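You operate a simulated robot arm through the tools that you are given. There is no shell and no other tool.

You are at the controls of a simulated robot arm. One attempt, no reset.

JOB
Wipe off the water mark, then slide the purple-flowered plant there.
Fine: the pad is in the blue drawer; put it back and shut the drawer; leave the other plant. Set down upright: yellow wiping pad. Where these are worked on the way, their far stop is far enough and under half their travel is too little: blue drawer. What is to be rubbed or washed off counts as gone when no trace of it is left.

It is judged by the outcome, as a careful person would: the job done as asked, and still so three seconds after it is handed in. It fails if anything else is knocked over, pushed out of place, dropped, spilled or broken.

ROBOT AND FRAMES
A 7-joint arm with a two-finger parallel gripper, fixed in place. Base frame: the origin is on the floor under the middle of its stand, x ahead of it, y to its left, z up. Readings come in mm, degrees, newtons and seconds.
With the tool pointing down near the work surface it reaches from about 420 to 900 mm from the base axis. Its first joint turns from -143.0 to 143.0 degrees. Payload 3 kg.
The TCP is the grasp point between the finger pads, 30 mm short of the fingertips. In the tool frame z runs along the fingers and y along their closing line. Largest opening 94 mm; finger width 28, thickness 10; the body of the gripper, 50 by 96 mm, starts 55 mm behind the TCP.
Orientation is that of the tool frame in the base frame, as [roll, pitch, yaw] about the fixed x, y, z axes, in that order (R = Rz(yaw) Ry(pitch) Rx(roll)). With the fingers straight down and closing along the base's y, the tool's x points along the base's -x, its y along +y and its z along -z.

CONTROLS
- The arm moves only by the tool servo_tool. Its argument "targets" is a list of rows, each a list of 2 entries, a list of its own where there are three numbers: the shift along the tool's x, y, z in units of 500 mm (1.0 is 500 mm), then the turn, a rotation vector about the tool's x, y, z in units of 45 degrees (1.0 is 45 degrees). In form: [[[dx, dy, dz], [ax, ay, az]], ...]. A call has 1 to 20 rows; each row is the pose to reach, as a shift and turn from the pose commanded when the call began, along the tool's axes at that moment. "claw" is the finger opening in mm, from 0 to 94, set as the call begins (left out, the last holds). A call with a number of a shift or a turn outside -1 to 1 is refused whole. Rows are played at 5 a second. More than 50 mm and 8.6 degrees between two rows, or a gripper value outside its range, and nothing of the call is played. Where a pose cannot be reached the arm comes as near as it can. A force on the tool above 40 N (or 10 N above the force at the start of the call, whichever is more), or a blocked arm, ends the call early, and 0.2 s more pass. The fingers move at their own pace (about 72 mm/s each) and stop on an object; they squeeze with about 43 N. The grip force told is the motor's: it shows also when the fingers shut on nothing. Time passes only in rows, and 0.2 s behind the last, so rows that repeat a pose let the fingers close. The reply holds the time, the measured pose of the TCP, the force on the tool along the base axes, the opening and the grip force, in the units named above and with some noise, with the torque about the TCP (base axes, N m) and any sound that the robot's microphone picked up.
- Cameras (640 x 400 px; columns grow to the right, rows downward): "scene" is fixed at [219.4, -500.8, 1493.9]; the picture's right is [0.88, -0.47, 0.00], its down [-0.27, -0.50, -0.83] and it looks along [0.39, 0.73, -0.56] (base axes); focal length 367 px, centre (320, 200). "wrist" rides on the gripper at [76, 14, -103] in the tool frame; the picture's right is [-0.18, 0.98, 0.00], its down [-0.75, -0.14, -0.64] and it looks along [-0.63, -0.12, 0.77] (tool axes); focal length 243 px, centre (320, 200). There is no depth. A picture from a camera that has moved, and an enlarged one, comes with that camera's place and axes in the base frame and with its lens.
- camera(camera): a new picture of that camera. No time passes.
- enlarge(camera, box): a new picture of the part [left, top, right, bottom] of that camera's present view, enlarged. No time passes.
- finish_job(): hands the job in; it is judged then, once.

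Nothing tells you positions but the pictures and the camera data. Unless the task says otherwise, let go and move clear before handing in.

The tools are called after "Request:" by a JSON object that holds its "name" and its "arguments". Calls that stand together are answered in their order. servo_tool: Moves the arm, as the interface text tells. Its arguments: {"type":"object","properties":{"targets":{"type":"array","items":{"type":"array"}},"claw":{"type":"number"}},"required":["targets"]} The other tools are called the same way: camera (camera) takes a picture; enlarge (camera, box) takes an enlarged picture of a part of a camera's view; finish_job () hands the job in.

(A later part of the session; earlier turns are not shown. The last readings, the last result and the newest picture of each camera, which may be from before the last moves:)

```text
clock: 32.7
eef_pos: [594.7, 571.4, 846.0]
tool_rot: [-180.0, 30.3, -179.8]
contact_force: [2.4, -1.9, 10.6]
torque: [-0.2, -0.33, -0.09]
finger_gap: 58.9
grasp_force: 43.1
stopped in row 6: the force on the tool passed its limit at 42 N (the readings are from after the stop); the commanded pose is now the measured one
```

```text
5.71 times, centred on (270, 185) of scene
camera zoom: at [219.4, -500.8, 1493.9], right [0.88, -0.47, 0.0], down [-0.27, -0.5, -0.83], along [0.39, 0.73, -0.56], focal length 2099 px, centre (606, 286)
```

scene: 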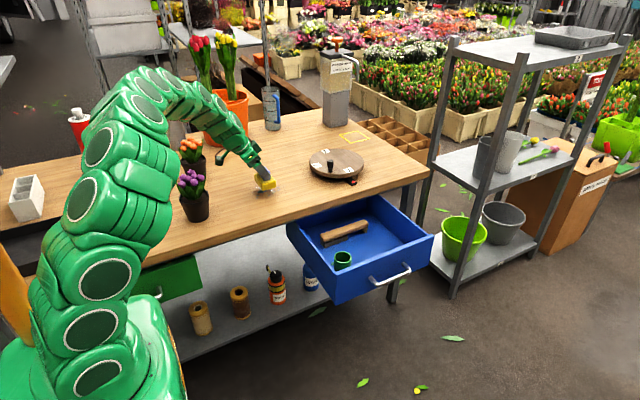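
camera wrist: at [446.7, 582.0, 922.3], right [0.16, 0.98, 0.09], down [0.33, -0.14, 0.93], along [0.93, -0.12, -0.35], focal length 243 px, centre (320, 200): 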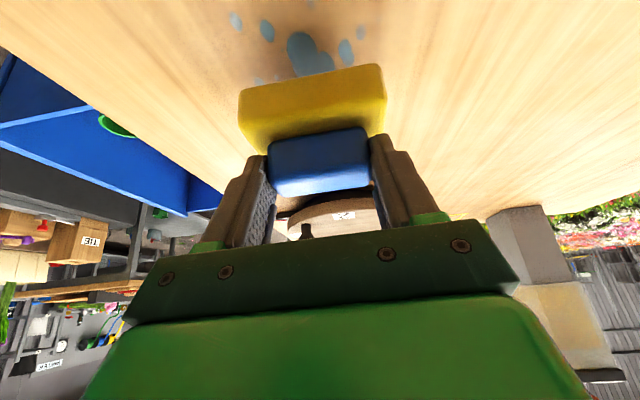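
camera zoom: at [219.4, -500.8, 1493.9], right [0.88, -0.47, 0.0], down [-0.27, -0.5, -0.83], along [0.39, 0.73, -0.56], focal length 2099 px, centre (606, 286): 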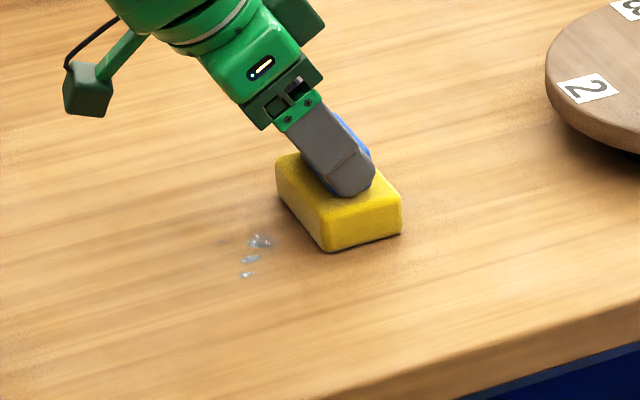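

Some spots remain at lower x and y. I'll shift toward -y and stroke back along -x with a slightly lighter press.

Request:
{"name": "servo_tool", "arguments": {"targets": [[[-0.0003, -0.02, -0.0005], [0, 0, 0]], [[-0.0003, -0.04, -0.0005], [0, 0, 0]], [[-0.0003, -0.05, -0.0005], [0, 0, 0]], [[0.017, -0.05, -0.0106], [0, 0, 0]], [[0.0343, -0.05, -0.0206], [0, 0, 0]], [[0.0515, -0.05, -0.0307], [0, 0, 0]], [[0.0688, -0.05, -0.0407], [0, 0, 0]], [[0.0861, -0.05, -0.0508], [0, 0, 0]], [[0.1034, -0.05, -0.0608], [0, 0, 0]], [[0.1207, -0.05, -0.0709], [0, 0, 0]]], "claw": 0}}

Request:
{"name": "enlarge", "arguments": {"camera": "scene", "box": [220, 150, 320, 220]}}

```text
clock: 34.9
eef_pos: [523.3, 545.4, 844.8]
tool_rot: [-180.0, 30.3, -179.8]
contact_force: [7.7, 3.2, 15.9]
torque: [0.07, -0.43, 0.03]
finger_gap: 59.2
grasp_force: 43.5
```

```text
5.71 times, centred on (270, 185) of scene
camera zoom: at [219.4, -500.8, 1493.9], right [0.88, -0.47, 0.0], down [-0.27, -0.5, -0.83], along [0.39, 0.73, -0.56], focal length 2099 px, centre (606, 286)
```

zoom: 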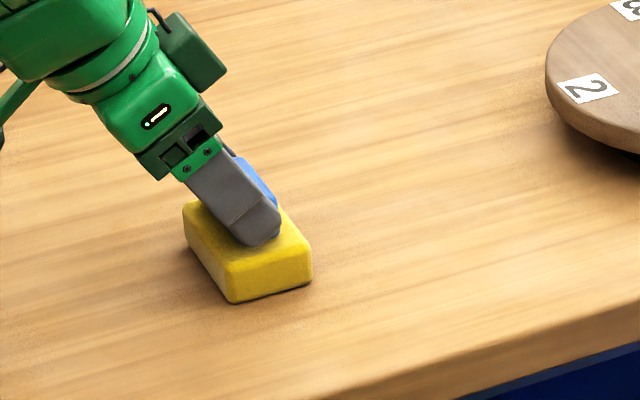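

The visible area to the right is clean. I'll sweep back along +x, then on a higher-y lane, to cover everything.

Request:
{"name": "servo_tool", "arguments": {"targets": [[[-0.0003, -0.01, -0.0005], [0, 0, 0]], [[-0.0176, -0.01, 0.0095], [0, 0, 0]], [[-0.0349, -0.01, 0.0195], [0, 0, 0]], [[-0.0522, -0.01, 0.0296], [0, 0, 0]], [[-0.0694, -0.01, 0.0396], [0, 0, 0]], [[-0.0867, -0.01, 0.0497], [0, 0, 0]], [[-0.104, -0.01, 0.0597], [0, 0, 0]], [[-0.1213, -0.01, 0.0698], [0, 0, 0]], [[-0.1386, -0.01, 0.0798], [0, 0, 0]]], "claw": 0}}

Request:
{"name": "enlarge", "arguments": {"camera": "scene", "box": [220, 150, 320, 220]}}

```text
clock: 36.9
eef_pos: [603.4, 540.2, 845.1]
tool_rot: [-179.8, 30.2, -179.6]
contact_force: [-0.1, 0.1, -0.5]
torque: [-0.01, -0.02, -0.03]
finger_gap: 58.9
grasp_force: 42.8
```

```text
5.71 times, centred on (270, 185) of scene
camera zoom: at [219.4, -500.8, 1493.9], right [0.88, -0.47, 0.0], down [-0.27, -0.5, -0.83], along [0.39, 0.73, -0.56], focal length 2099 px, centre (606, 286)
```

zoom: 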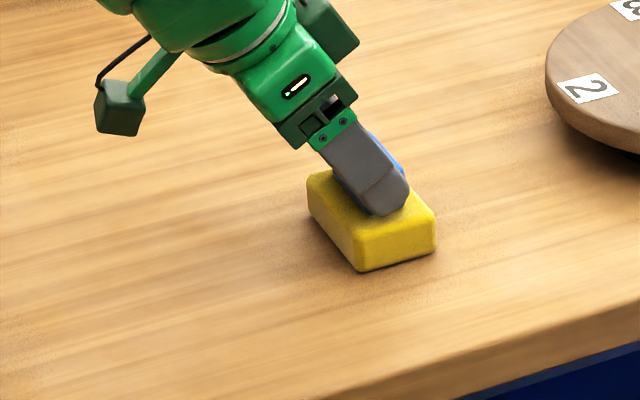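

The mark looks gone from here. I'll lift the pad and move it aside to inspect the whole spot closely.

Request:
{"name": "servo_tool", "arguments": {"targets": [[[-0.02, 0, -0.0346], [0, 0, 0]], [[-0.05, 0, -0.0866], [0, 0, 0]], [[-0.08, 0, -0.1386], [0, 0, 0]], [[-0.08, -0.09, -0.1386], [0, 0, 0]], [[-0.08, -0.18, -0.1386], [0, 0, 0]], [[-0.08, -0.27, -0.1386], [0, 0, 0]]], "claw": 0}}

Request:
{"name": "enlarge", "arguments": {"camera": "scene", "box": [230, 165, 300, 210]}}

Request:
{"name": "camera", "arguments": {"camera": "scene"}}

Request:
{"name": "camera", "arguments": {"camera": "wrist"}}

```text
clock: 38.3
eef_pos: [603.5, 403.7, 925.7]
tool_rot: [-179.9, 30.2, -179.8]
contact_force: [0.1, -1.2, -0.8]
torque: [0.02, 0.01, 0.0]
finger_gap: 58.8
grasp_force: 42.7
```

```text
8.89 times, centred on (265, 188) of scene
camera zoom: at [219.4, -500.8, 1493.9], right [0.88, -0.47, 0.0], down [-0.27, -0.5, -0.83], along [0.39, 0.73, -0.56], focal length 3265 px, centre (809, 311)
```

zoom: 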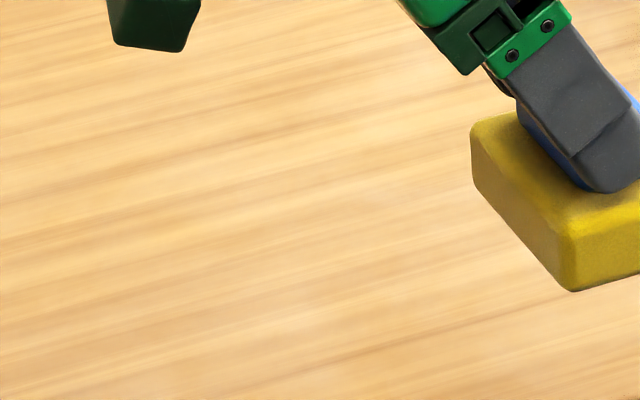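

```text
taken
```

scene: 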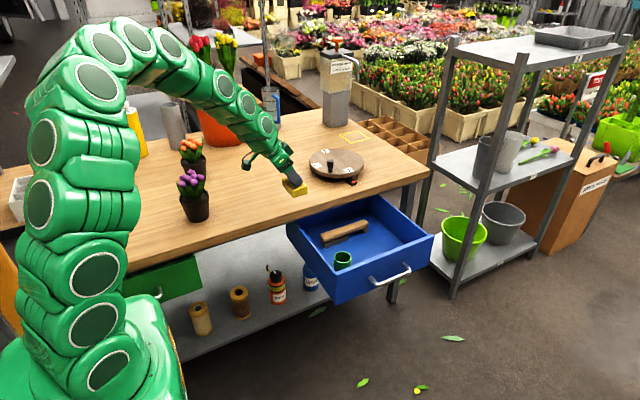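

```text
taken
camera wrist: at [487.8, 418.2, 975.6], right [0.16, 0.98, 0.09], down [0.33, -0.14, 0.93], along [0.93, -0.12, -0.34], focal length 243 px, centre (320, 200)
```

wrist: 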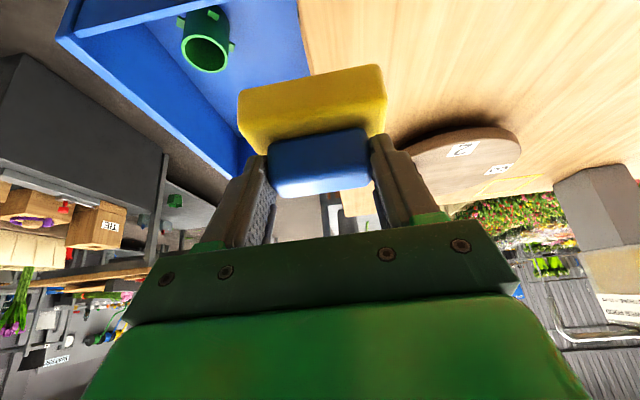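

No trace shows from the scene camera. I'll get a close wrist view of the spot to confirm before putting the pad away.

Request:
{"name": "servo_tool", "arguments": {"targets": [[[0.0625, 0.024, -0.0557], [0, 0, 0]], [[0.125, 0.048, -0.1113], [0, 0, 0]], [[0.1874, 0.072, -0.167], [0, 0, 0]], [[0.1874, 0.072, -0.167], [0, 0, 0]]], "claw": 0}}

Request:
{"name": "enlarge", "arguments": {"camera": "wrist", "box": [370, 0, 560, 130]}}

Request:
{"name": "enlarge", "arguments": {"camera": "scene", "box": [230, 165, 300, 210]}}

```text
clock: 39.3
eef_pos: [480.0, 440.6, 950.4]
tool_rot: [180.0, 30.2, -179.8]
contact_force: [-0.7, 0.3, 0.0]
torque: [0.02, 0.01, -0.02]
finger_gap: 59.1
grasp_force: 43.1
```

```text
3.08 times, centred on (465, 65) of wrist
camera zoom: at [364.1, 454.7, 1000.4], right [0.16, 0.98, 0.09], down [0.33, -0.14, 0.93], along [0.93, -0.12, -0.34], focal length 746 px, centre (-126, 615)
```

zoom: 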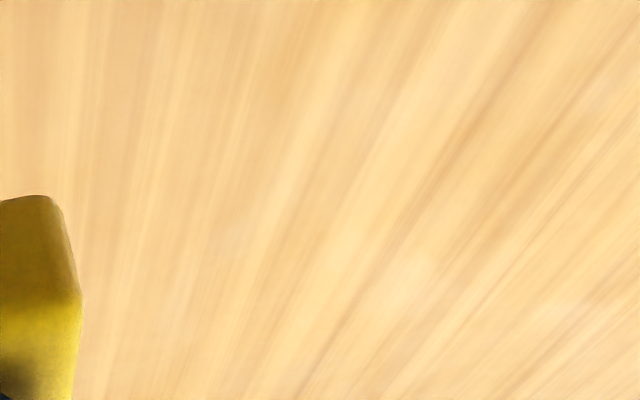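

```text
8.89 times, centred on (265, 188) of scene
camera zoom: at [219.4, -500.8, 1493.9], right [0.88, -0.47, 0.0], down [-0.27, -0.5, -0.83], along [0.39, 0.73, -0.56], focal length 3265 px, centre (809, 311)
```

zoom: 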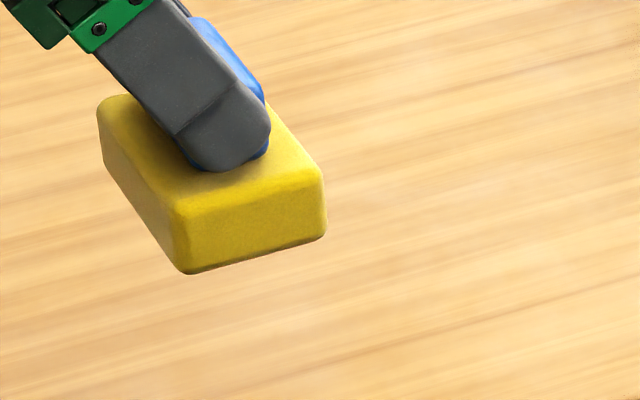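

The table is clean in both views. Now I'll carry the pad back over the open drawer.

Request:
{"name": "servo_tool", "arguments": {"targets": [[[-0.053, -0.0443, 0.0366], [0, 0, 0]], [[-0.106, -0.0885, 0.0733], [0, 0, 0]], [[-0.159, -0.1328, 0.1099], [0, 0, 0]], [[-0.212, -0.177, 0.1465], [0, 0, 0]], [[-0.265, -0.2213, 0.1831], [0, 0, 0]], [[-0.318, -0.2655, 0.2198], [0, 0, 0]], [[-0.371, -0.3098, 0.2564], [0, 0, 0]], [[-0.424, -0.354, 0.293], [0, 0, 0]], [[-0.456, -0.355, 0.3579], [0, 0, 0]], [[-0.488, -0.355, 0.4227], [0, 0, 0]], [[-0.52, -0.355, 0.4876], [0, 0, 0]], [[-0.552, -0.355, 0.5524], [0, 0, 0]], [[-0.5834, -0.355, 0.6173], [0, 0, 0]]], "claw": 0}}

Request:
{"name": "enlarge", "arguments": {"camera": "scene", "box": [220, 150, 320, 220]}}

Request:
{"name": "camera", "arguments": {"camera": "wrist"}}

```text
clock: 42.1
eef_pos: [888.3, 265.2, 829.2]
tool_rot: [-180.0, 30.2, -179.9]
contact_force: [0.5, -0.3, -0.6]
torque: [0.02, -0.01, 0.01]
finger_gap: 58.9
grasp_force: 43.2
```

```text
5.71 times, centred on (270, 185) of scene
camera zoom: at [219.4, -500.8, 1493.9], right [0.88, -0.47, 0.0], down [-0.27, -0.5, -0.83], along [0.39, 0.73, -0.56], focal length 2099 px, centre (606, 286)
```

zoom: 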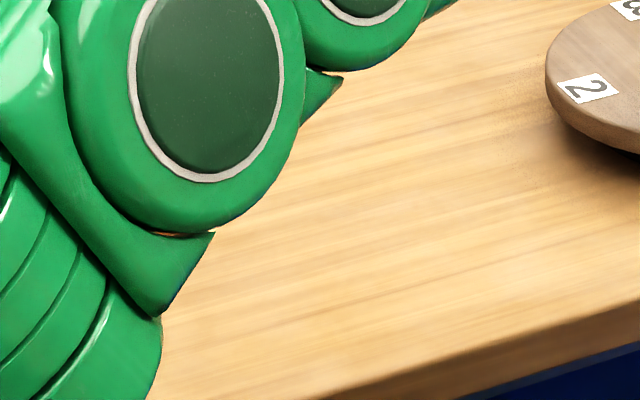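

```text
taken
camera wrist: at [771.6, 278.8, 880.3], right [0.16, 0.98, 0.09], down [0.33, -0.14, 0.93], along [0.93, -0.12, -0.34], focal length 243 px, centre (320, 200)
```

wrist: 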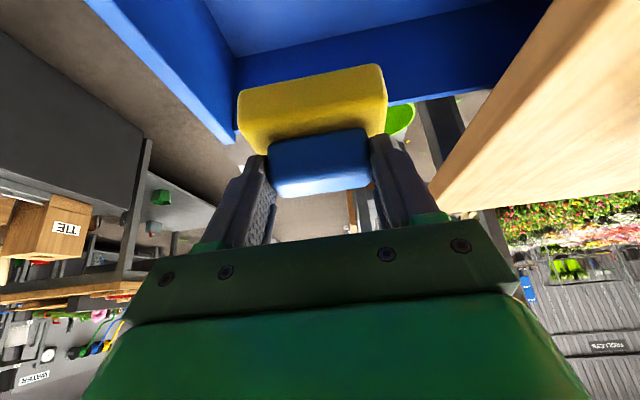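

I'll lower the pad into the drawer, slowing near the floor.

Request:
{"name": "servo_tool", "arguments": {"targets": [[[0.0352, -0.004, 0.0605], [0, 0, 0]], [[0.0704, -0.004, 0.121], [0, 0, 0]], [[0.1056, -0.004, 0.1814], [0, 0, 0]], [[0.1408, -0.004, 0.2419], [0, 0, 0]], [[0.161, -0.004, 0.2765], [0, 0, 0]], [[0.17, -0.004, 0.292], [0, 0, 0]], [[0.173, -0.004, 0.2972], [0, 0, 0]]], "claw": 0}}

Request:
{"name": "servo_tool", "arguments": {"targets": [[[0.001, 0, 0.00173], [0, 0, 0]], [[0.002, 0, 0.00346], [0, 0, 0]], [[0.003, 0, 0.00518], [0, 0, 0]]], "claw": 0}}

```text
clock: 43.7
eef_pos: [888.9, 261.3, 658.7]
tool_rot: [-180.0, 30.3, -179.8]
contact_force: [0.0, -0.7, 0.0]
torque: [0.0, 0.01, 0.02]
finger_gap: 59.0
grasp_force: 43.3
```

```text
clock: 44.5
eef_pos: [888.5, 262.8, 655.5]
tool_rot: [-179.9, 30.3, -179.8]
contact_force: [0.3, -0.3, -0.3]
torque: [0.0, 0.01, 0.01]
finger_gap: 59.1
grasp_force: 42.6
```

Request:
{"name": "servo_tool", "arguments": {"targets": [[[0.001, 0, 0.00173], [0, 0, 0]], [[0.002, 0, 0.00346], [0, 0, 0]]], "claw": 0}}

Request:
{"name": "camera", "arguments": {"camera": "wrist"}}

Request:
{"name": "enlarge", "arguments": {"camera": "scene", "box": [345, 215, 425, 270]}}

```text
clock: 45.1
eef_pos: [888.5, 263.3, 654.0]
tool_rot: [-179.9, 30.2, -179.8]
contact_force: [-0.9, 0.3, -0.6]
torque: [-0.02, -0.01, -0.02]
finger_gap: 58.9
grasp_force: 43.5
```

```text
taken
camera wrist: at [772.2, 277.0, 704.5], right [0.16, 0.98, 0.09], down [0.33, -0.14, 0.93], along [0.93, -0.12, -0.34], focal length 243 px, centre (320, 200)
```

wrist: 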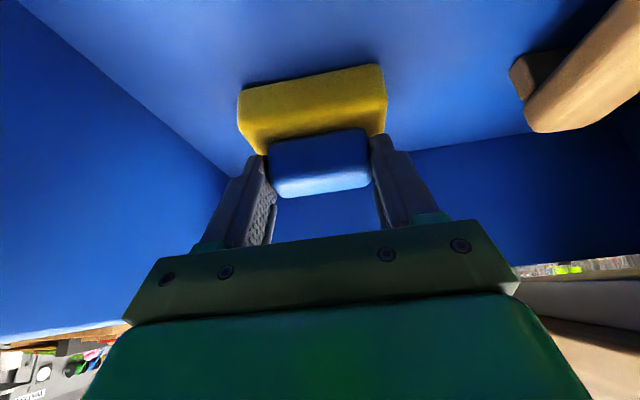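

```text
7.27 times, centred on (385, 242) of scene
camera zoom: at [219.4, -500.8, 1493.9], right [0.88, -0.47, 0.0], down [-0.27, -0.5, -0.83], along [0.39, 0.73, -0.56], focal length 2672 px, centre (-153, -109)
```

zoom: 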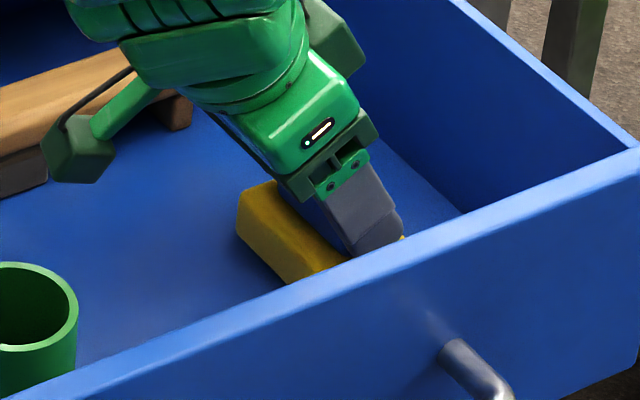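

It's nearly at the floor. I'll go down a little further in half-millimetre steps to get contact.

Request:
{"name": "servo_tool", "arguments": {"targets": [[[0.0005, 0, 0.00086], [0, 0, 0]], [[0.001, 0, 0.00173], [0, 0, 0]], [[0.0015, 0, 0.0026], [0, 0, 0]], [[0.0015, 0, 0.0026], [0, 0, 0]]], "claw": 0}}

```text
clock: 46.1
eef_pos: [889.0, 262.8, 652.9]
tool_rot: [-179.9, 30.3, -179.7]
contact_force: [-0.7, -0.8, -0.5]
torque: [0.04, -0.05, 0.0]
finger_gap: 58.9
grasp_force: 43.1
```

Request:
{"name": "servo_tool", "arguments": {"targets": [[[0.0005, 0, 0.00086], [0, 0, 0]], [[0.001, 0, 0.00173], [0, 0, 0]], [[0.001, 0, 0.00173], [0, 0, 0]]], "claw": 0}}

```text
clock: 46.9
eef_pos: [888.9, 262.7, 653.1]
tool_rot: [180.0, 30.3, -179.8]
contact_force: [0.4, 0.5, 10.4]
torque: [0.29, -0.06, 0.05]
finger_gap: 58.8
grasp_force: 43.3
```

The pad rests on the drawer floor with a 10 N press. I'll release it and retreat along the tool axis.

Request:
{"name": "servo_tool", "arguments": {"targets": [[[0, 0, -0.001], [0, 0, 0]], [[0, 0, -0.001], [0, 0, 0]], [[0, 0, -0.001], [0, 0, 0]]], "claw": 94}}

Request:
{"name": "servo_tool", "arguments": {"targets": [[[0, 0, -0.03], [0, 0, 0]], [[0, 0, -0.08], [0, 0, 0]], [[0, 0, -0.16], [0, 0, 0]], [[0, 0, -0.24], [0, 0, 0]]]}}

Request:
{"name": "camera", "arguments": {"camera": "wrist"}}

Request:
{"name": "enlarge", "arguments": {"camera": "scene", "box": [320, 190, 450, 290]}}

```text
clock: 47.7
eef_pos: [887.0, 263.0, 652.5]
tool_rot: [-179.9, 30.2, -179.7]
contact_force: [0.4, -0.6, 0.7]
torque: [0.01, 0.03, 0.02]
finger_gap: 94.0
grasp_force: 0.1
```

```text
clock: 48.7
eef_pos: [828.6, 261.6, 758.3]
tool_rot: [-180.0, 30.4, -179.8]
contact_force: [0.2, 0.0, 0.2]
torque: [0.01, 0.0, 0.0]
finger_gap: 94.0
grasp_force: 0.0
```

```text
taken
camera wrist: at [712.1, 276.9, 807.6], right [0.16, 0.98, 0.09], down [0.33, -0.14, 0.93], along [0.93, -0.12, -0.34], focal length 243 px, centre (320, 200)
```

wrist: 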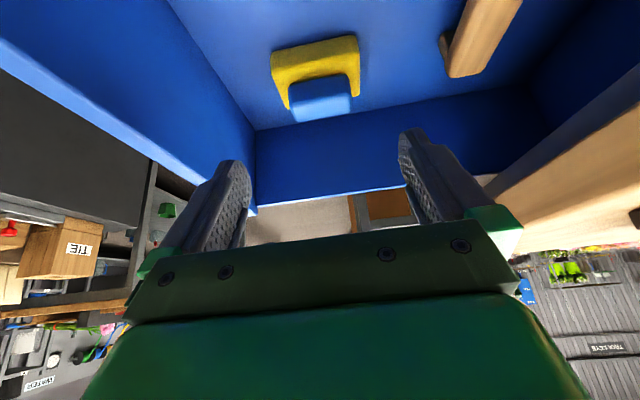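

```text
4.00 times, centred on (385, 240) of scene
camera zoom: at [219.4, -500.8, 1493.9], right [0.88, -0.47, 0.0], down [-0.27, -0.5, -0.83], along [0.39, 0.73, -0.56], focal length 1469 px, centre (60, 40)
```

zoom: 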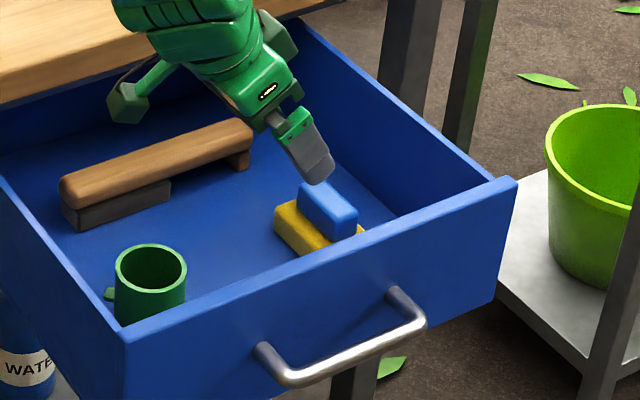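

The pad is flat and upright where it was. I'll rise out of the drawer, level the tool and push the drawer shut with closed fingers on its front panel, left of the handle.

Request:
{"name": "servo_tool", "arguments": {"targets": [[[-0.025, -0.01, -0.06], [0, 0.08, 0]], [[-0.04, -0.04, -0.12], [0, 0.19, 0]], [[-0.05, -0.09, -0.18], [0, 0.31, 0]], [[-0.055, -0.14, -0.24], [0, 0.43, 0]], [[-0.06, -0.19, -0.3], [0, 0.55, 0]], [[-0.0685, -0.24, -0.354], [0, 0.673, 0]]], "claw": 0}}

Request:
{"name": "servo_tool", "arguments": {"targets": [[[0.013, -0.033, 0], [-0.166, 0, 0]], [[0.026, -0.066, 0], [-0.333, 0, 0]], [[0.04, -0.1, 0], [-0.5, 0, 0]], [[0.053, -0.133, 0], [-0.667, 0, 0]], [[0.066, -0.166, 0], [-0.833, 0, 0]], [[0.08, -0.2, 0], [-1, 0, 0]]]}}

Request:
{"name": "camera", "arguments": {"camera": "scene"}}

```text
clock: 50.1
eef_pos: [767.9, 141.2, 926.1]
tool_rot: [180.0, -0.1, -179.8]
contact_force: [-0.3, -0.1, -0.8]
torque: [0.0, -0.01, 0.01]
finger_gap: 0.0
grasp_force: 33.5
```

```text
clock: 51.5
eef_pos: [728.7, 41.3, 924.7]
tool_rot: [134.9, -0.1, -179.8]
contact_force: [-0.3, 0.7, -0.2]
torque: [0.01, 0.02, -0.02]
finger_gap: 0.1
grasp_force: 32.4
```

```text
taken
```

scene: 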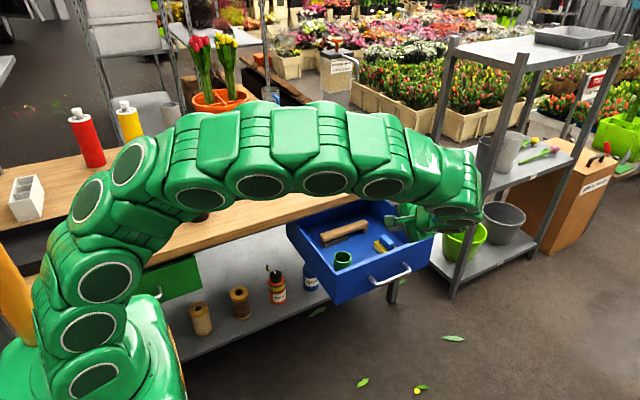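

Now I'll level the tool to horizontal and lower it in front of the drawer panel, left of the handle.

Request:
{"name": "servo_tool", "arguments": {"targets": [[[0.008, -0.051, 0.042], [-0.143, 0, 0]], [[0.016, -0.101, 0.083], [-0.286, 0, 0]], [[0.024, -0.152, 0.125], [-0.429, 0, 0]], [[0.032, -0.202, 0.166], [-0.571, 0, 0]], [[0.04, -0.253, 0.208], [-0.714, 0, 0]], [[0.048, -0.303, 0.25], [-0.857, 0, 0]], [[0.056, -0.3535, 0.2913], [-1, 0, 0]]]}}

Request:
{"name": "camera", "arguments": {"camera": "wrist"}}

Request:
{"name": "camera", "arguments": {"camera": "scene"}}

```text
clock: 53.1
eef_pos: [701.1, 19.9, 697.5]
tool_rot: [90.0, 0.0, 180.0]
contact_force: [-0.2, 0.1, 0.6]
torque: [-0.03, 0.03, 0.0]
finger_gap: 0.0
grasp_force: 32.5
```

```text
taken
camera wrist: at [626.3, -82.1, 712.5], right [0.18, 0.0, 0.98], down [0.76, -0.64, -0.14], along [0.63, 0.77, -0.12], focal length 243 px, centre (320, 200)
```

wrist: 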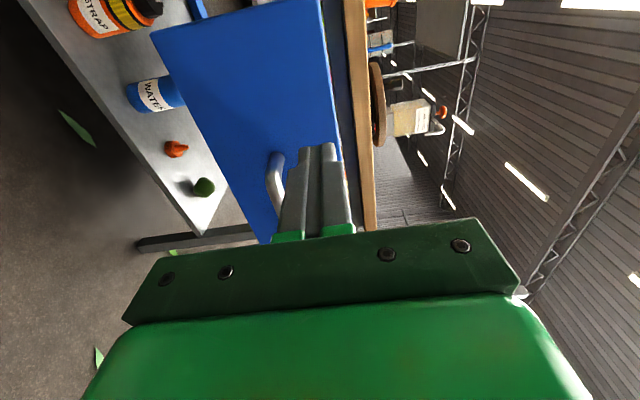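

```text
taken
```

scene: 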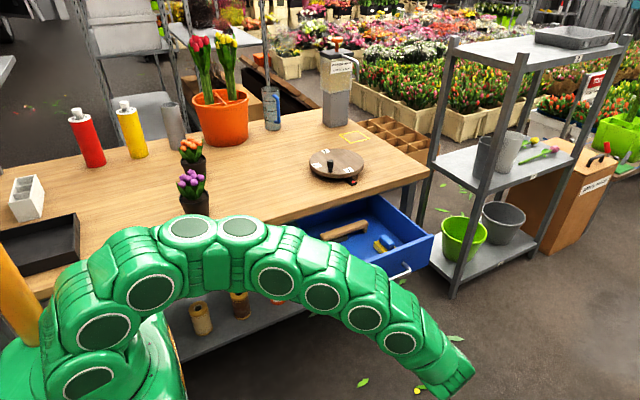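

I'll lower to panel mid-height, advance to contact and push slowly.

Request:
{"name": "servo_tool", "arguments": {"targets": [[[0, -0.04, 0], [0, 0, 0]], [[0, -0.075, 0.03], [0, 0, 0]], [[0, -0.075, 0.08], [0, 0, 0]], [[0, -0.075, 0.12], [0, 0, 0]], [[0, -0.075, 0.14], [0, 0, 0]], [[0, -0.075, 0.16], [0, 0, 0]], [[0, -0.075, 0.18], [0, 0, 0]], [[0, -0.075, 0.2], [0, 0, 0]], [[0, -0.075, 0.22], [0, 0, 0]], [[0, -0.075, 0.24], [0, 0, 0]]], "claw": 0}}

Request:
{"name": "camera", "arguments": {"camera": "scene"}}

```text
clock: 55.3
eef_pos: [700.5, 139.7, 659.8]
tool_rot: [90.0, -0.2, -179.8]
contact_force: [0.3, 0.4, 0.0]
torque: [-0.02, 0.04, -0.02]
finger_gap: 0.1
grasp_force: 33.1
```

```text
taken
```

scene: 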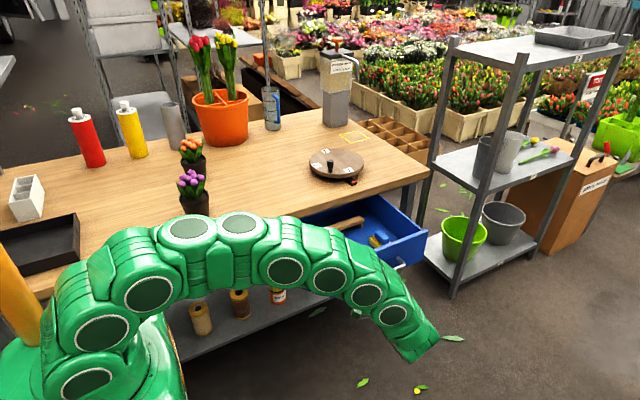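

The drawer is moving in. I'll continue pushing at a steady slow pace.

Request:
{"name": "servo_tool", "arguments": {"targets": [[[0, 0, 0.02], [0, 0, 0]], [[0, 0, 0.04], [0, 0, 0]], [[0, 0, 0.06], [0, 0, 0]], [[0, 0, 0.08], [0, 0, 0]], [[0, 0, 0.1], [0, 0, 0]], [[0, 0, 0.12], [0, 0, 0]], [[0, 0, 0.14], [0, 0, 0]], [[0, 0, 0.16], [0, 0, 0]], [[0, 0, 0.18], [0, 0, 0]], [[0, 0, 0.2], [0, 0, 0]], [[0, 0, 0.22], [0, 0, 0]], [[0, 0, 0.24], [0, 0, 0]], [[0, 0, 0.26], [0, 0, 0]], [[0, 0, 0.28], [0, 0, 0]], [[0, 0, 0.3], [0, 0, 0]], [[0, 0, 0.32], [0, 0, 0]], [[0, 0, 0.34], [0, 0, 0]], [[0, 0, 0.36], [0, 0, 0]], [[0, 0, 0.38], [0, 0, 0]], [[0, 0, 0.4], [0, 0, 0]]], "claw": 0}}

Request:
{"name": "camera", "arguments": {"camera": "scene"}}

Request:
{"name": "camera", "arguments": {"camera": "wrist"}}

```text
clock: 59.5
eef_pos: [700.3, 340.9, 659.4]
tool_rot: [90.0, -0.1, -179.8]
contact_force: [0.5, -1.2, 0.4]
torque: [-0.02, -0.01, -0.04]
finger_gap: 0.0
grasp_force: 32.5
```

```text
taken
```

scene: 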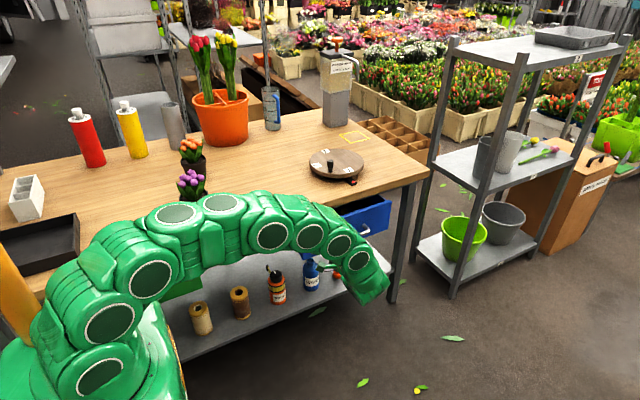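

```text
taken
camera wrist: at [624.9, 237.7, 674.7], right [0.18, 0.0, 0.98], down [0.76, -0.64, -0.14], along [0.63, 0.77, -0.12], focal length 243 px, centre (320, 200)
```

wrist: 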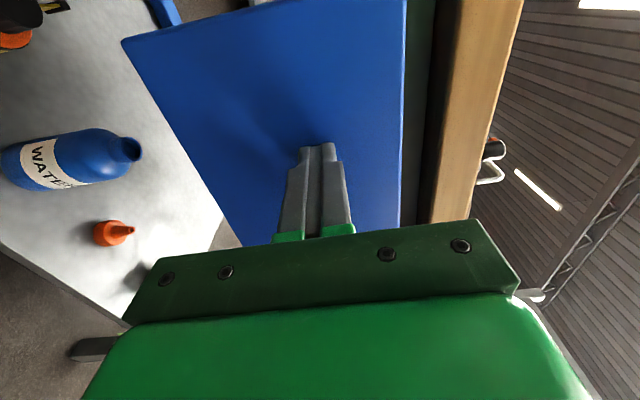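

It's almost shut. I'll push the last stretch gently until the stop is felt.

Request:
{"name": "servo_tool", "arguments": {"targets": [[[0, 0, 0.012], [0, 0, 0]], [[0, 0, 0.024], [0, 0, 0]], [[0, 0, 0.036], [0, 0, 0]], [[0, 0, 0.048], [0, 0, 0]], [[0, 0, 0.06], [0, 0, 0]], [[0, 0, 0.07], [0, 0, 0]], [[0, 0, 0.08], [0, 0, 0]], [[0, 0, 0.088], [0, 0, 0]], [[0, 0, 0.094], [0, 0, 0]]], "claw": 0}}

Request:
{"name": "camera", "arguments": {"camera": "scene"}}

Request:
{"name": "camera", "arguments": {"camera": "wrist"}}

```text
clock: 61.5
eef_pos: [700.7, 381.8, 659.5]
tool_rot: [90.1, -0.2, 179.9]
contact_force: [-3.1, -7.3, 2.7]
torque: [0.12, -0.03, 0.0]
finger_gap: 0.1
grasp_force: 33.5
stopped in row 9: the force on the tool passed its limit at 59 N (the readings are from after the stop); the commanded pose is now the measured one
```

```text
taken
```

scene: 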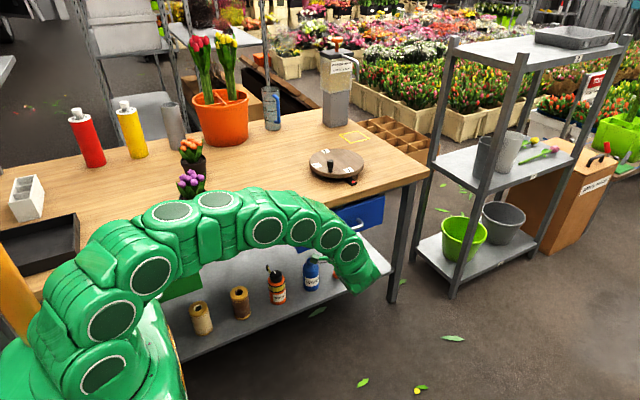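

```text
taken
camera wrist: at [625.2, 280.2, 674.4], right [0.19, 0.0, 0.98], down [0.75, -0.64, -0.14], along [0.63, 0.77, -0.12], focal length 243 px, centre (320, 200)
```

wrist: 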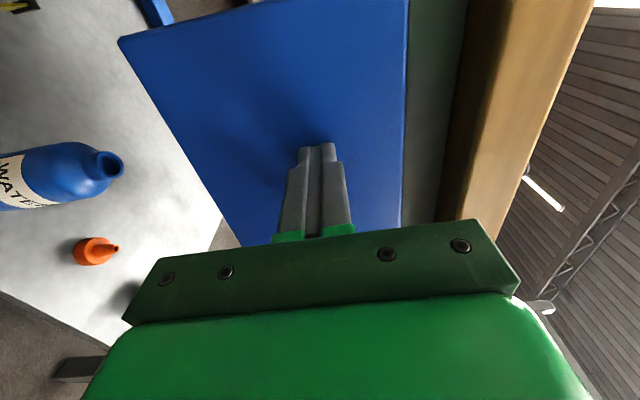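

A hard stop at y 382 means the drawer is shut. I'll back away and check it.

Request:
{"name": "servo_tool", "arguments": {"targets": [[[0, 0, -0.04], [0, 0, 0]], [[0, 0, -0.12], [0, 0, 0]], [[0, 0, -0.2], [0, 0, 0]], [[0, 0, -0.28], [0, 0, 0]], [[0, 0, -0.36], [0, 0, 0]], [[0, 0.08, -0.42], [0, 0, 0]], [[0, 0.17, -0.46], [0, 0, 0]], [[0, 0.26, -0.5], [0, 0, 0]], [[0, 0.35, -0.52], [0, 0, 0]], [[0, 0.44, -0.52], [0, 0, 0]], [[0, 0.53, -0.52], [0, 0, 0]]], "claw": 0}}

Request:
{"name": "camera", "arguments": {"camera": "scene"}}

Request:
{"name": "camera", "arguments": {"camera": "wrist"}}

```text
clock: 63.9
eef_pos: [698.7, 121.3, 924.9]
tool_rot: [90.0, -0.1, -179.9]
contact_force: [-0.4, -0.5, 0.2]
torque: [0.02, -0.04, -0.05]
finger_gap: 0.0
grasp_force: 33.3
```

```text
taken
```

scene: 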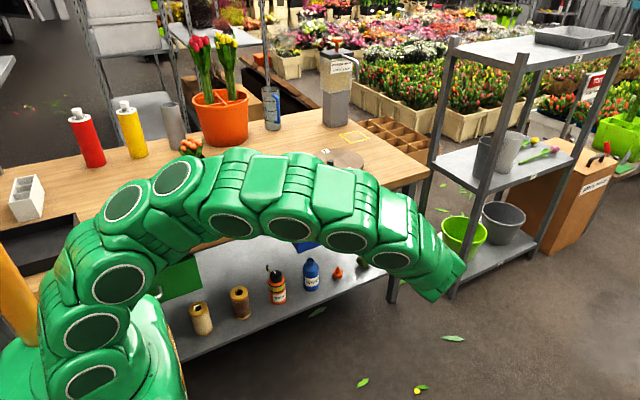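

```text
taken
camera wrist: at [625.4, 19.8, 939.4], right [0.19, 0.0, 0.98], down [0.75, -0.64, -0.14], along [0.63, 0.77, -0.12], focal length 243 px, centre (320, 200)
```

wrist: 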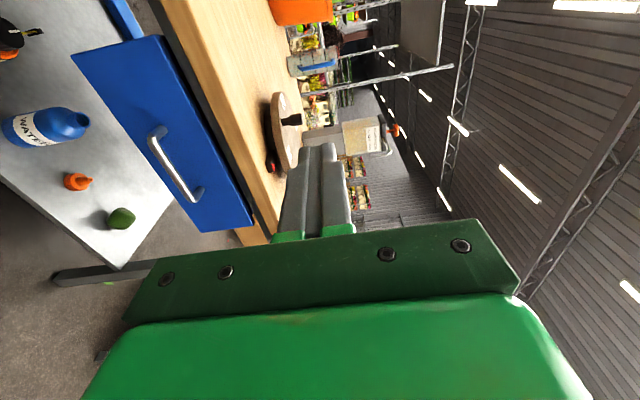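

The drawer looks shut. Next I'll go for the plant: turn the tool downward again while moving up and back, then get a clear look.

Request:
{"name": "servo_tool", "arguments": {"targets": [[[0.033, 0.02, 0], [0.166, 0, 0]], [[0.066, 0.04, 0], [0.333, 0, 0]], [[0.1, 0.06, 0], [0.5, 0, 0]], [[0.133, 0.08, 0], [0.667, 0, 0]], [[0.166, 0.1, 0], [0.833, 0, 0]], [[0.2, 0.12, 0], [1, 0, 0]]], "claw": 50}}

Request:
{"name": "servo_tool", "arguments": {"targets": [[[0.033, 0.028, 0], [0.166, 0, 0]], [[0.066, 0.056, 0], [0.333, 0, 0]], [[0.1, 0.085, 0], [0.5, 0, 0]], [[0.133, 0.113, 0], [0.667, 0, 0]], [[0.166, 0.141, 0], [0.833, 0, 0]], [[0.2, 0.17, 0], [1, 0, 0]]]}}

Request:
{"name": "camera", "arguments": {"camera": "scene"}}

Request:
{"name": "camera", "arguments": {"camera": "wrist"}}

```text
clock: 65.3
eef_pos: [600.4, 122.9, 984.9]
tool_rot: [135.1, -0.1, -179.9]
contact_force: [-0.2, 0.3, -0.5]
torque: [-0.01, 0.01, -0.02]
finger_gap: 49.9
grasp_force: 0.1
```

```text
clock: 66.7
eef_pos: [500.9, 181.7, 1044.8]
tool_rot: [-179.8, -0.2, 180.0]
contact_force: [0.4, -0.3, -0.9]
torque: [-0.02, 0.01, 0.0]
finger_gap: 49.9
grasp_force: 0.0
```

```text
taken
```

scene: 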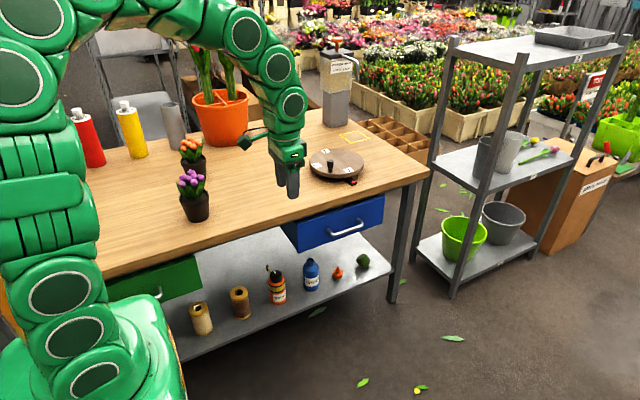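

```text
taken
camera wrist: at [426.2, 197.5, 1147.5], right [0.18, 0.98, 0.0], down [0.76, -0.14, 0.64], along [0.63, -0.12, -0.77], focal length 243 px, centre (320, 200)
```

wrist: 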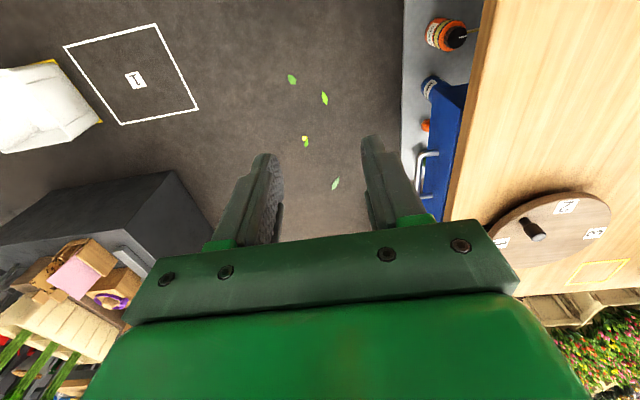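

I'll check the drawer against its starting look, re-inspect the wiped area and look closely at the plant.

Request:
{"name": "enlarge", "arguments": {"camera": "scene", "box": [220, 120, 400, 260]}}

Request:
{"name": "enlarge", "arguments": {"camera": "scene", "box": [150, 120, 250, 230]}}

Request:
{"name": "enlarge", "arguments": {"camera": "scene", "box": [230, 165, 300, 210]}}

```text
2.86 times, centred on (310, 190) of scene
camera zoom: at [219.4, -500.8, 1493.9], right [0.88, -0.47, 0.0], down [-0.27, -0.5, -0.83], along [0.39, 0.73, -0.56], focal length 1050 px, centre (349, 229)
```

zoom: 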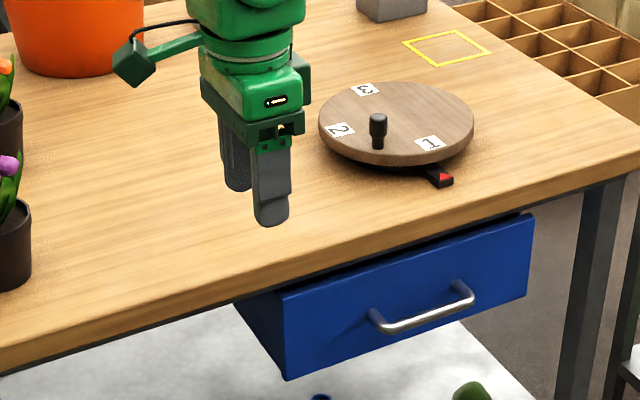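

```text
3.64 times, centred on (200, 175) of scene
camera zoom: at [219.4, -500.8, 1493.9], right [0.88, -0.47, 0.0], down [-0.27, -0.5, -0.83], along [0.39, 0.73, -0.56], focal length 1336 px, centre (756, 291)
```

zoom: 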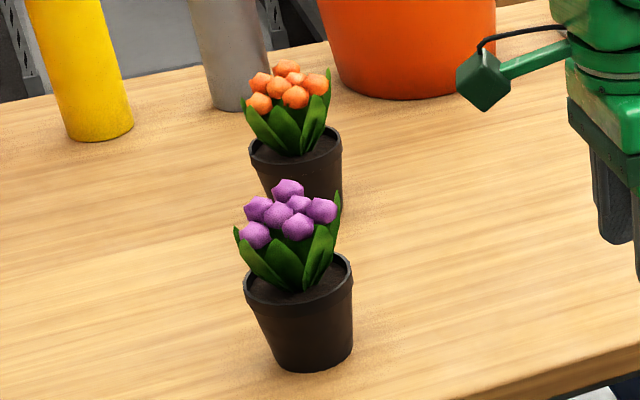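

```text
8.89 times, centred on (265, 188) of scene
camera zoom: at [219.4, -500.8, 1493.9], right [0.88, -0.47, 0.0], down [-0.27, -0.5, -0.83], along [0.39, 0.73, -0.56], focal length 3265 px, centre (809, 311)
```

zoom: 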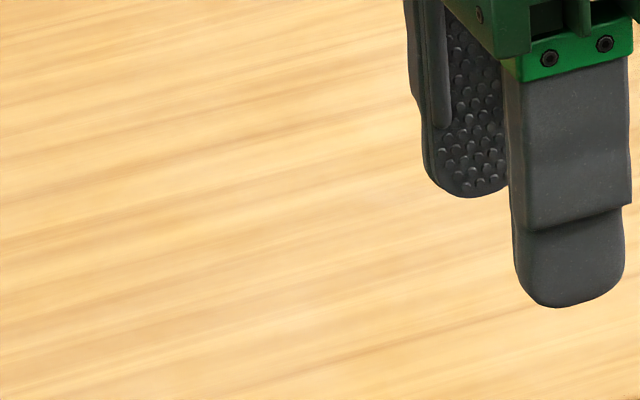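

The drawer matches its starting closed position exactly and the table is clean. The plant pot is at about (323, 526), with base radius about 35, rim radius about 47 and rim height about 75. I'll bring the gripper high behind it (the -x side), tilted 40° so it can push low along +x.

Request:
{"name": "servo_tool", "arguments": {"targets": [[[0.048, 0.057, 0], [0, -0.074, 0]], [[0.095, 0.115, -0.005], [0, -0.148, 0]], [[0.143, 0.172, -0.01], [0, -0.222, 0]], [[0.191, 0.229, -0.01], [0, -0.296, 0]], [[0.238, 0.287, -0.01], [0, -0.37, 0]], [[0.286, 0.344, -0.01], [0, -0.444, 0]], [[0.334, 0.401, -0.01], [0, -0.519, 0]], [[0.381, 0.459, -0.01], [0, -0.593, 0]], [[0.429, 0.516, -0.01], [0, -0.667, 0]], [[0.477, 0.573, -0.01], [0, -0.741, 0]], [[0.524, 0.631, -0.01], [0, -0.815, 0]], [[0.572, 0.688, -0.01], [0, -0.889, 0]]], "claw": 50}}

Request:
{"name": "camera", "arguments": {"camera": "scene"}}

Request:
{"name": "camera", "arguments": {"camera": "wrist"}}

```text
clock: 68.4
eef_pos: [292.5, 412.5, 1022.6]
tool_rot: [171.7, 4.4, 174.4]
contact_force: [-0.3, 0.5, -1.0]
torque: [-0.02, -0.04, -0.01]
finger_gap: 50.0
grasp_force: 0.1
stopped in row 8: the arm was blocked; the commanded pose is now the measured one
```

```text
taken
```

scene: 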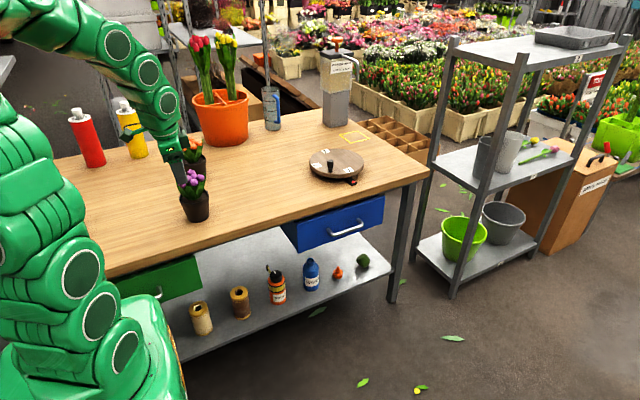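

```text
taken
camera wrist: at [210.2, 420.7, 1121.1], right [0.27, 0.95, 0.16], down [0.68, -0.3, 0.67], along [0.69, -0.07, -0.72], focal length 243 px, centre (320, 200)
```

wrist: 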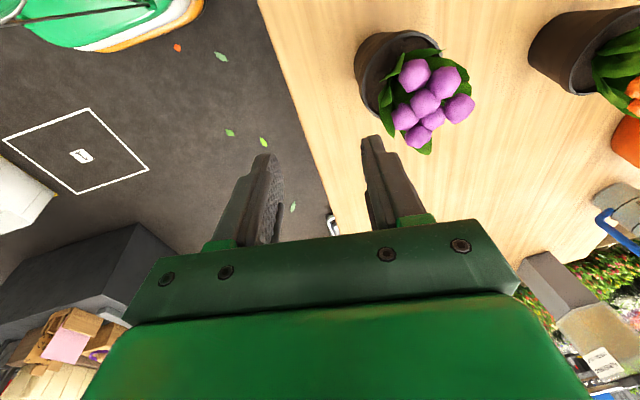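

The arm hit a joint limit with that heading. I'll choose a more natural tool heading instead: rotated 25° about vertical with the same 40° tilt, which can still push the pot low. I'll reorient while staying high and clear of the plant.

Request:
{"name": "servo_tool", "arguments": {"targets": [[[-0.004, -0.003, -0.01], [-0.0108, -0.0903, -0.0866]], [[-0.0075, -0.0065, -0.021], [-0.0216, -0.1807, -0.1732]], [[-0.011, -0.01, -0.031], [-0.0323, -0.271, -0.2598]], [[-0.015, -0.013, -0.042], [-0.0431, -0.3614, -0.3464]], [[-0.019, -0.016, -0.052], [-0.0539, -0.4517, -0.4329]], [[-0.0225, -0.02, -0.062], [-0.0647, -0.542, -0.5195]], [[-0.026, -0.023, -0.073], [-0.0754, -0.6324, -0.6061]], [[-0.03, -0.026, -0.083], [-0.0862, -0.7227, -0.6927]]], "claw": 50}}

Request:
{"name": "camera", "arguments": {"camera": "scene"}}

```text
clock: 69.9
eef_pos: [250.9, 412.3, 987.1]
tool_rot: [171.2, 17.9, -165.0]
contact_force: [-0.3, -0.3, 0.0]
torque: [0.0, 0.01, 0.01]
finger_gap: 49.8
grasp_force: 0.0
stopped in row 7: the arm was blocked; the commanded pose is now the measured one
```

```text
taken
```

scene: 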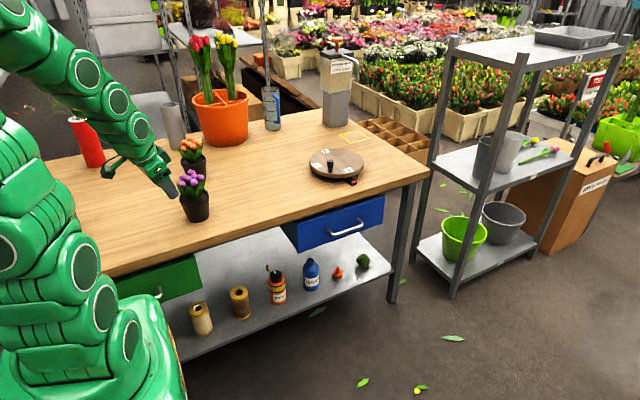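

The arm stalls when its wrist gets too close to its base, so I'll first back out to a larger radius. While moving, I'll set the pushing orientation: 30° tilt, heading 15°.

Request:
{"name": "servo_tool", "arguments": {"targets": [[[-0.0585, -0.006, 0.003], [0.02, -0.027, -0.002]], [[-0.117, -0.012, 0.006], [0.05, -0.07, -0.005]], [[-0.1755, -0.018, 0.009], [0.09, -0.125, -0.009]], [[-0.234, -0.024, 0.012], [0.13, -0.18, -0.014]], [[-0.2925, -0.03, 0.015], [0.165, -0.23, -0.018]], [[-0.351, -0.036, 0.018], [0.195, -0.269, -0.0206]], [[-0.351, -0.036, 0.018], [0.195, -0.269, -0.0206]]], "claw": 56}}

Request:
{"name": "camera", "arguments": {"camera": "scene"}}

Request:
{"name": "camera", "arguments": {"camera": "wrist"}}

```text
clock: 71.5
eef_pos: [419.6, 438.6, 1025.4]
tool_rot: [-179.3, 30.1, -164.7]
contact_force: [-0.3, -1.0, 0.0]
torque: [0.0, -0.01, 0.02]
finger_gap: 56.0
grasp_force: 0.0
```

```text
taken
```

scene: 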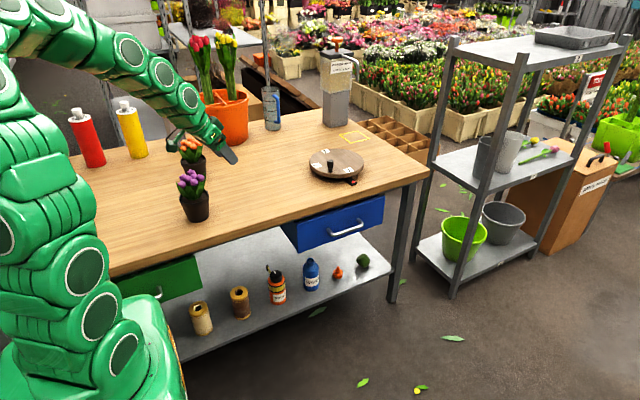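

```text
taken
camera wrist: at [303.9, 423.8, 1076.7], right [-0.1, 0.99, 0.08], down [0.35, -0.04, 0.93], along [0.93, 0.12, -0.35], focal length 243 px, centre (320, 200)
```

wrist: 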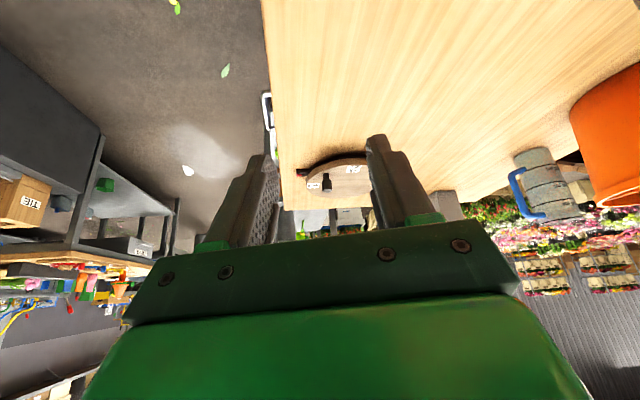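

The pose is reached cleanly. I'll move over the plant at height to a point behind it on the -x side.

Request:
{"name": "servo_tool", "arguments": {"targets": [[[0.0391, 0.0547, -0.0272], [0, 0, 0]], [[0.0783, 0.1095, -0.0544], [0, 0, 0]], [[0.1174, 0.1642, -0.0816], [0, 0, 0]], [[0.1666, 0.1825, -0.1103], [0, 0, 0]], [[0.2158, 0.2007, -0.1391], [0, 0, 0]], [[0.265, 0.219, -0.1678], [0, 0, 0]], [[0.265, 0.219, -0.1678], [0, 0, 0]]], "claw": 56}}

Request:
{"name": "camera", "arguments": {"camera": "scene"}}

Request:
{"name": "camera", "arguments": {"camera": "wrist"}}

```text
clock: 72.7
eef_pos: [307.9, 492.6, 989.9]
tool_rot: [173.5, 14.0, -177.4]
contact_force: [-0.2, -0.2, -0.1]
torque: [0.0, 0.01, 0.0]
finger_gap: 56.0
grasp_force: 0.0
stopped in row 5: the arm was blocked; the commanded pose is now the measured one
```

```text
taken
```

scene: 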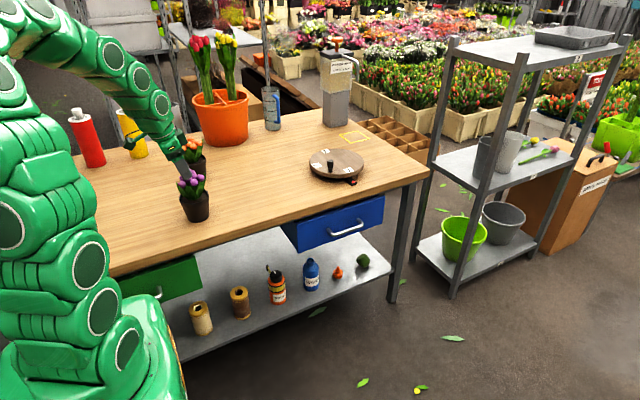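

```text
taken
camera wrist: at [209.7, 490.8, 1072.4], right [0.11, 0.98, 0.15], down [0.59, -0.18, 0.79], along [0.8, 0.01, -0.6], focal length 243 px, centre (320, 200)
```

wrist: 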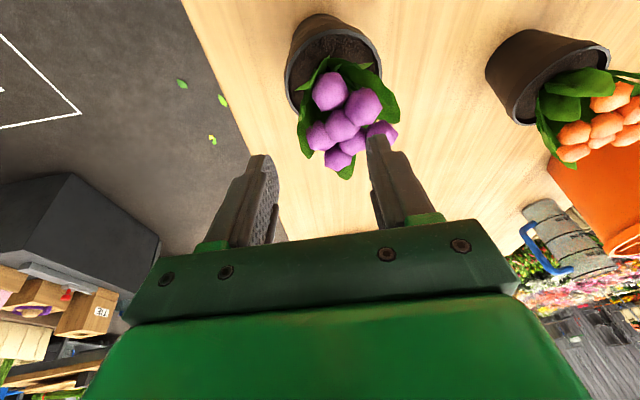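

It's blocked again at this height. The limit is the folded wrist when high and close in. I'll move out, point the tool straight down, and come in low along the front of the bench instead of over the plant.

Request:
{"name": "servo_tool", "arguments": {"targets": [[[-0.04, -0.023, 0], [0.01, 0.03, -0.025]], [[-0.08, -0.046, 0], [0.03, 0.09, -0.07]], [[-0.12, -0.07, 0.002], [0.05, 0.15, -0.12]], [[-0.16, -0.093, 0.005], [0.07, 0.21, -0.165]], [[-0.2, -0.116, 0.009], [0.09, 0.27, -0.21]], [[-0.238, -0.139, 0.0128], [0.1096, 0.325, -0.2562]], [[-0.238, -0.139, 0.0128], [0.1096, 0.325, -0.2562]]], "claw": 56}}

Request:
{"name": "enlarge", "arguments": {"camera": "scene", "box": [130, 110, 290, 240]}}

Request:
{"name": "camera", "arguments": {"camera": "wrist"}}

```text
clock: 74.3
eef_pos: [427.6, 431.7, 1009.9]
tool_rot: [-179.9, 0.4, -164.6]
contact_force: [0.2, -0.8, -0.7]
torque: [0.02, 0.01, -0.02]
finger_gap: 56.0
grasp_force: 0.2
```

```text
3.08 times, centred on (210, 175) of scene
camera zoom: at [219.4, -500.8, 1493.9], right [0.88, -0.47, 0.0], down [-0.27, -0.5, -0.83], along [0.39, 0.73, -0.56], focal length 1130 px, centre (658, 277)
```

zoom: 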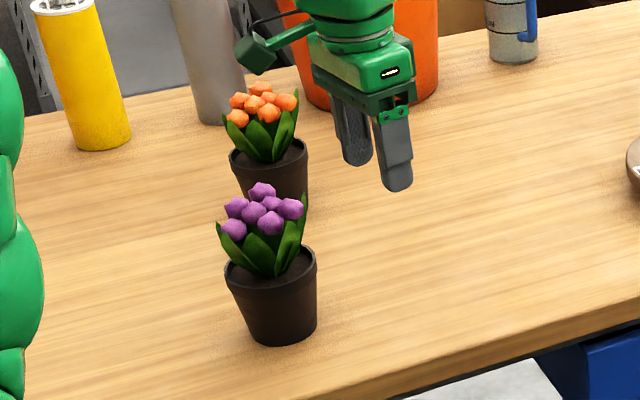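

```text
taken
camera wrist: at [351.2, 425.6, 1111.0], right [-0.08, 1.0, 0.0], down [0.76, 0.06, 0.65], along [0.65, 0.05, -0.76], focal length 243 px, centre (320, 200)
```

wrist: 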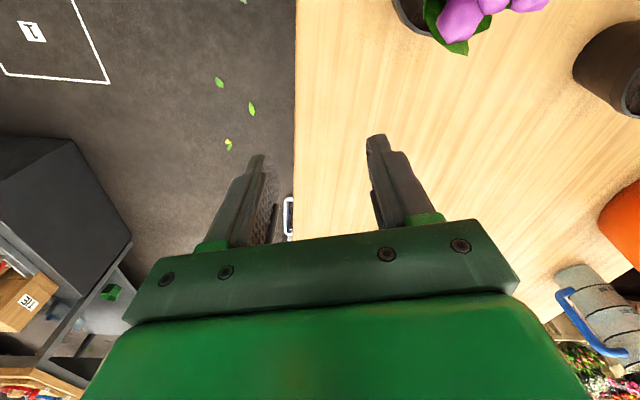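

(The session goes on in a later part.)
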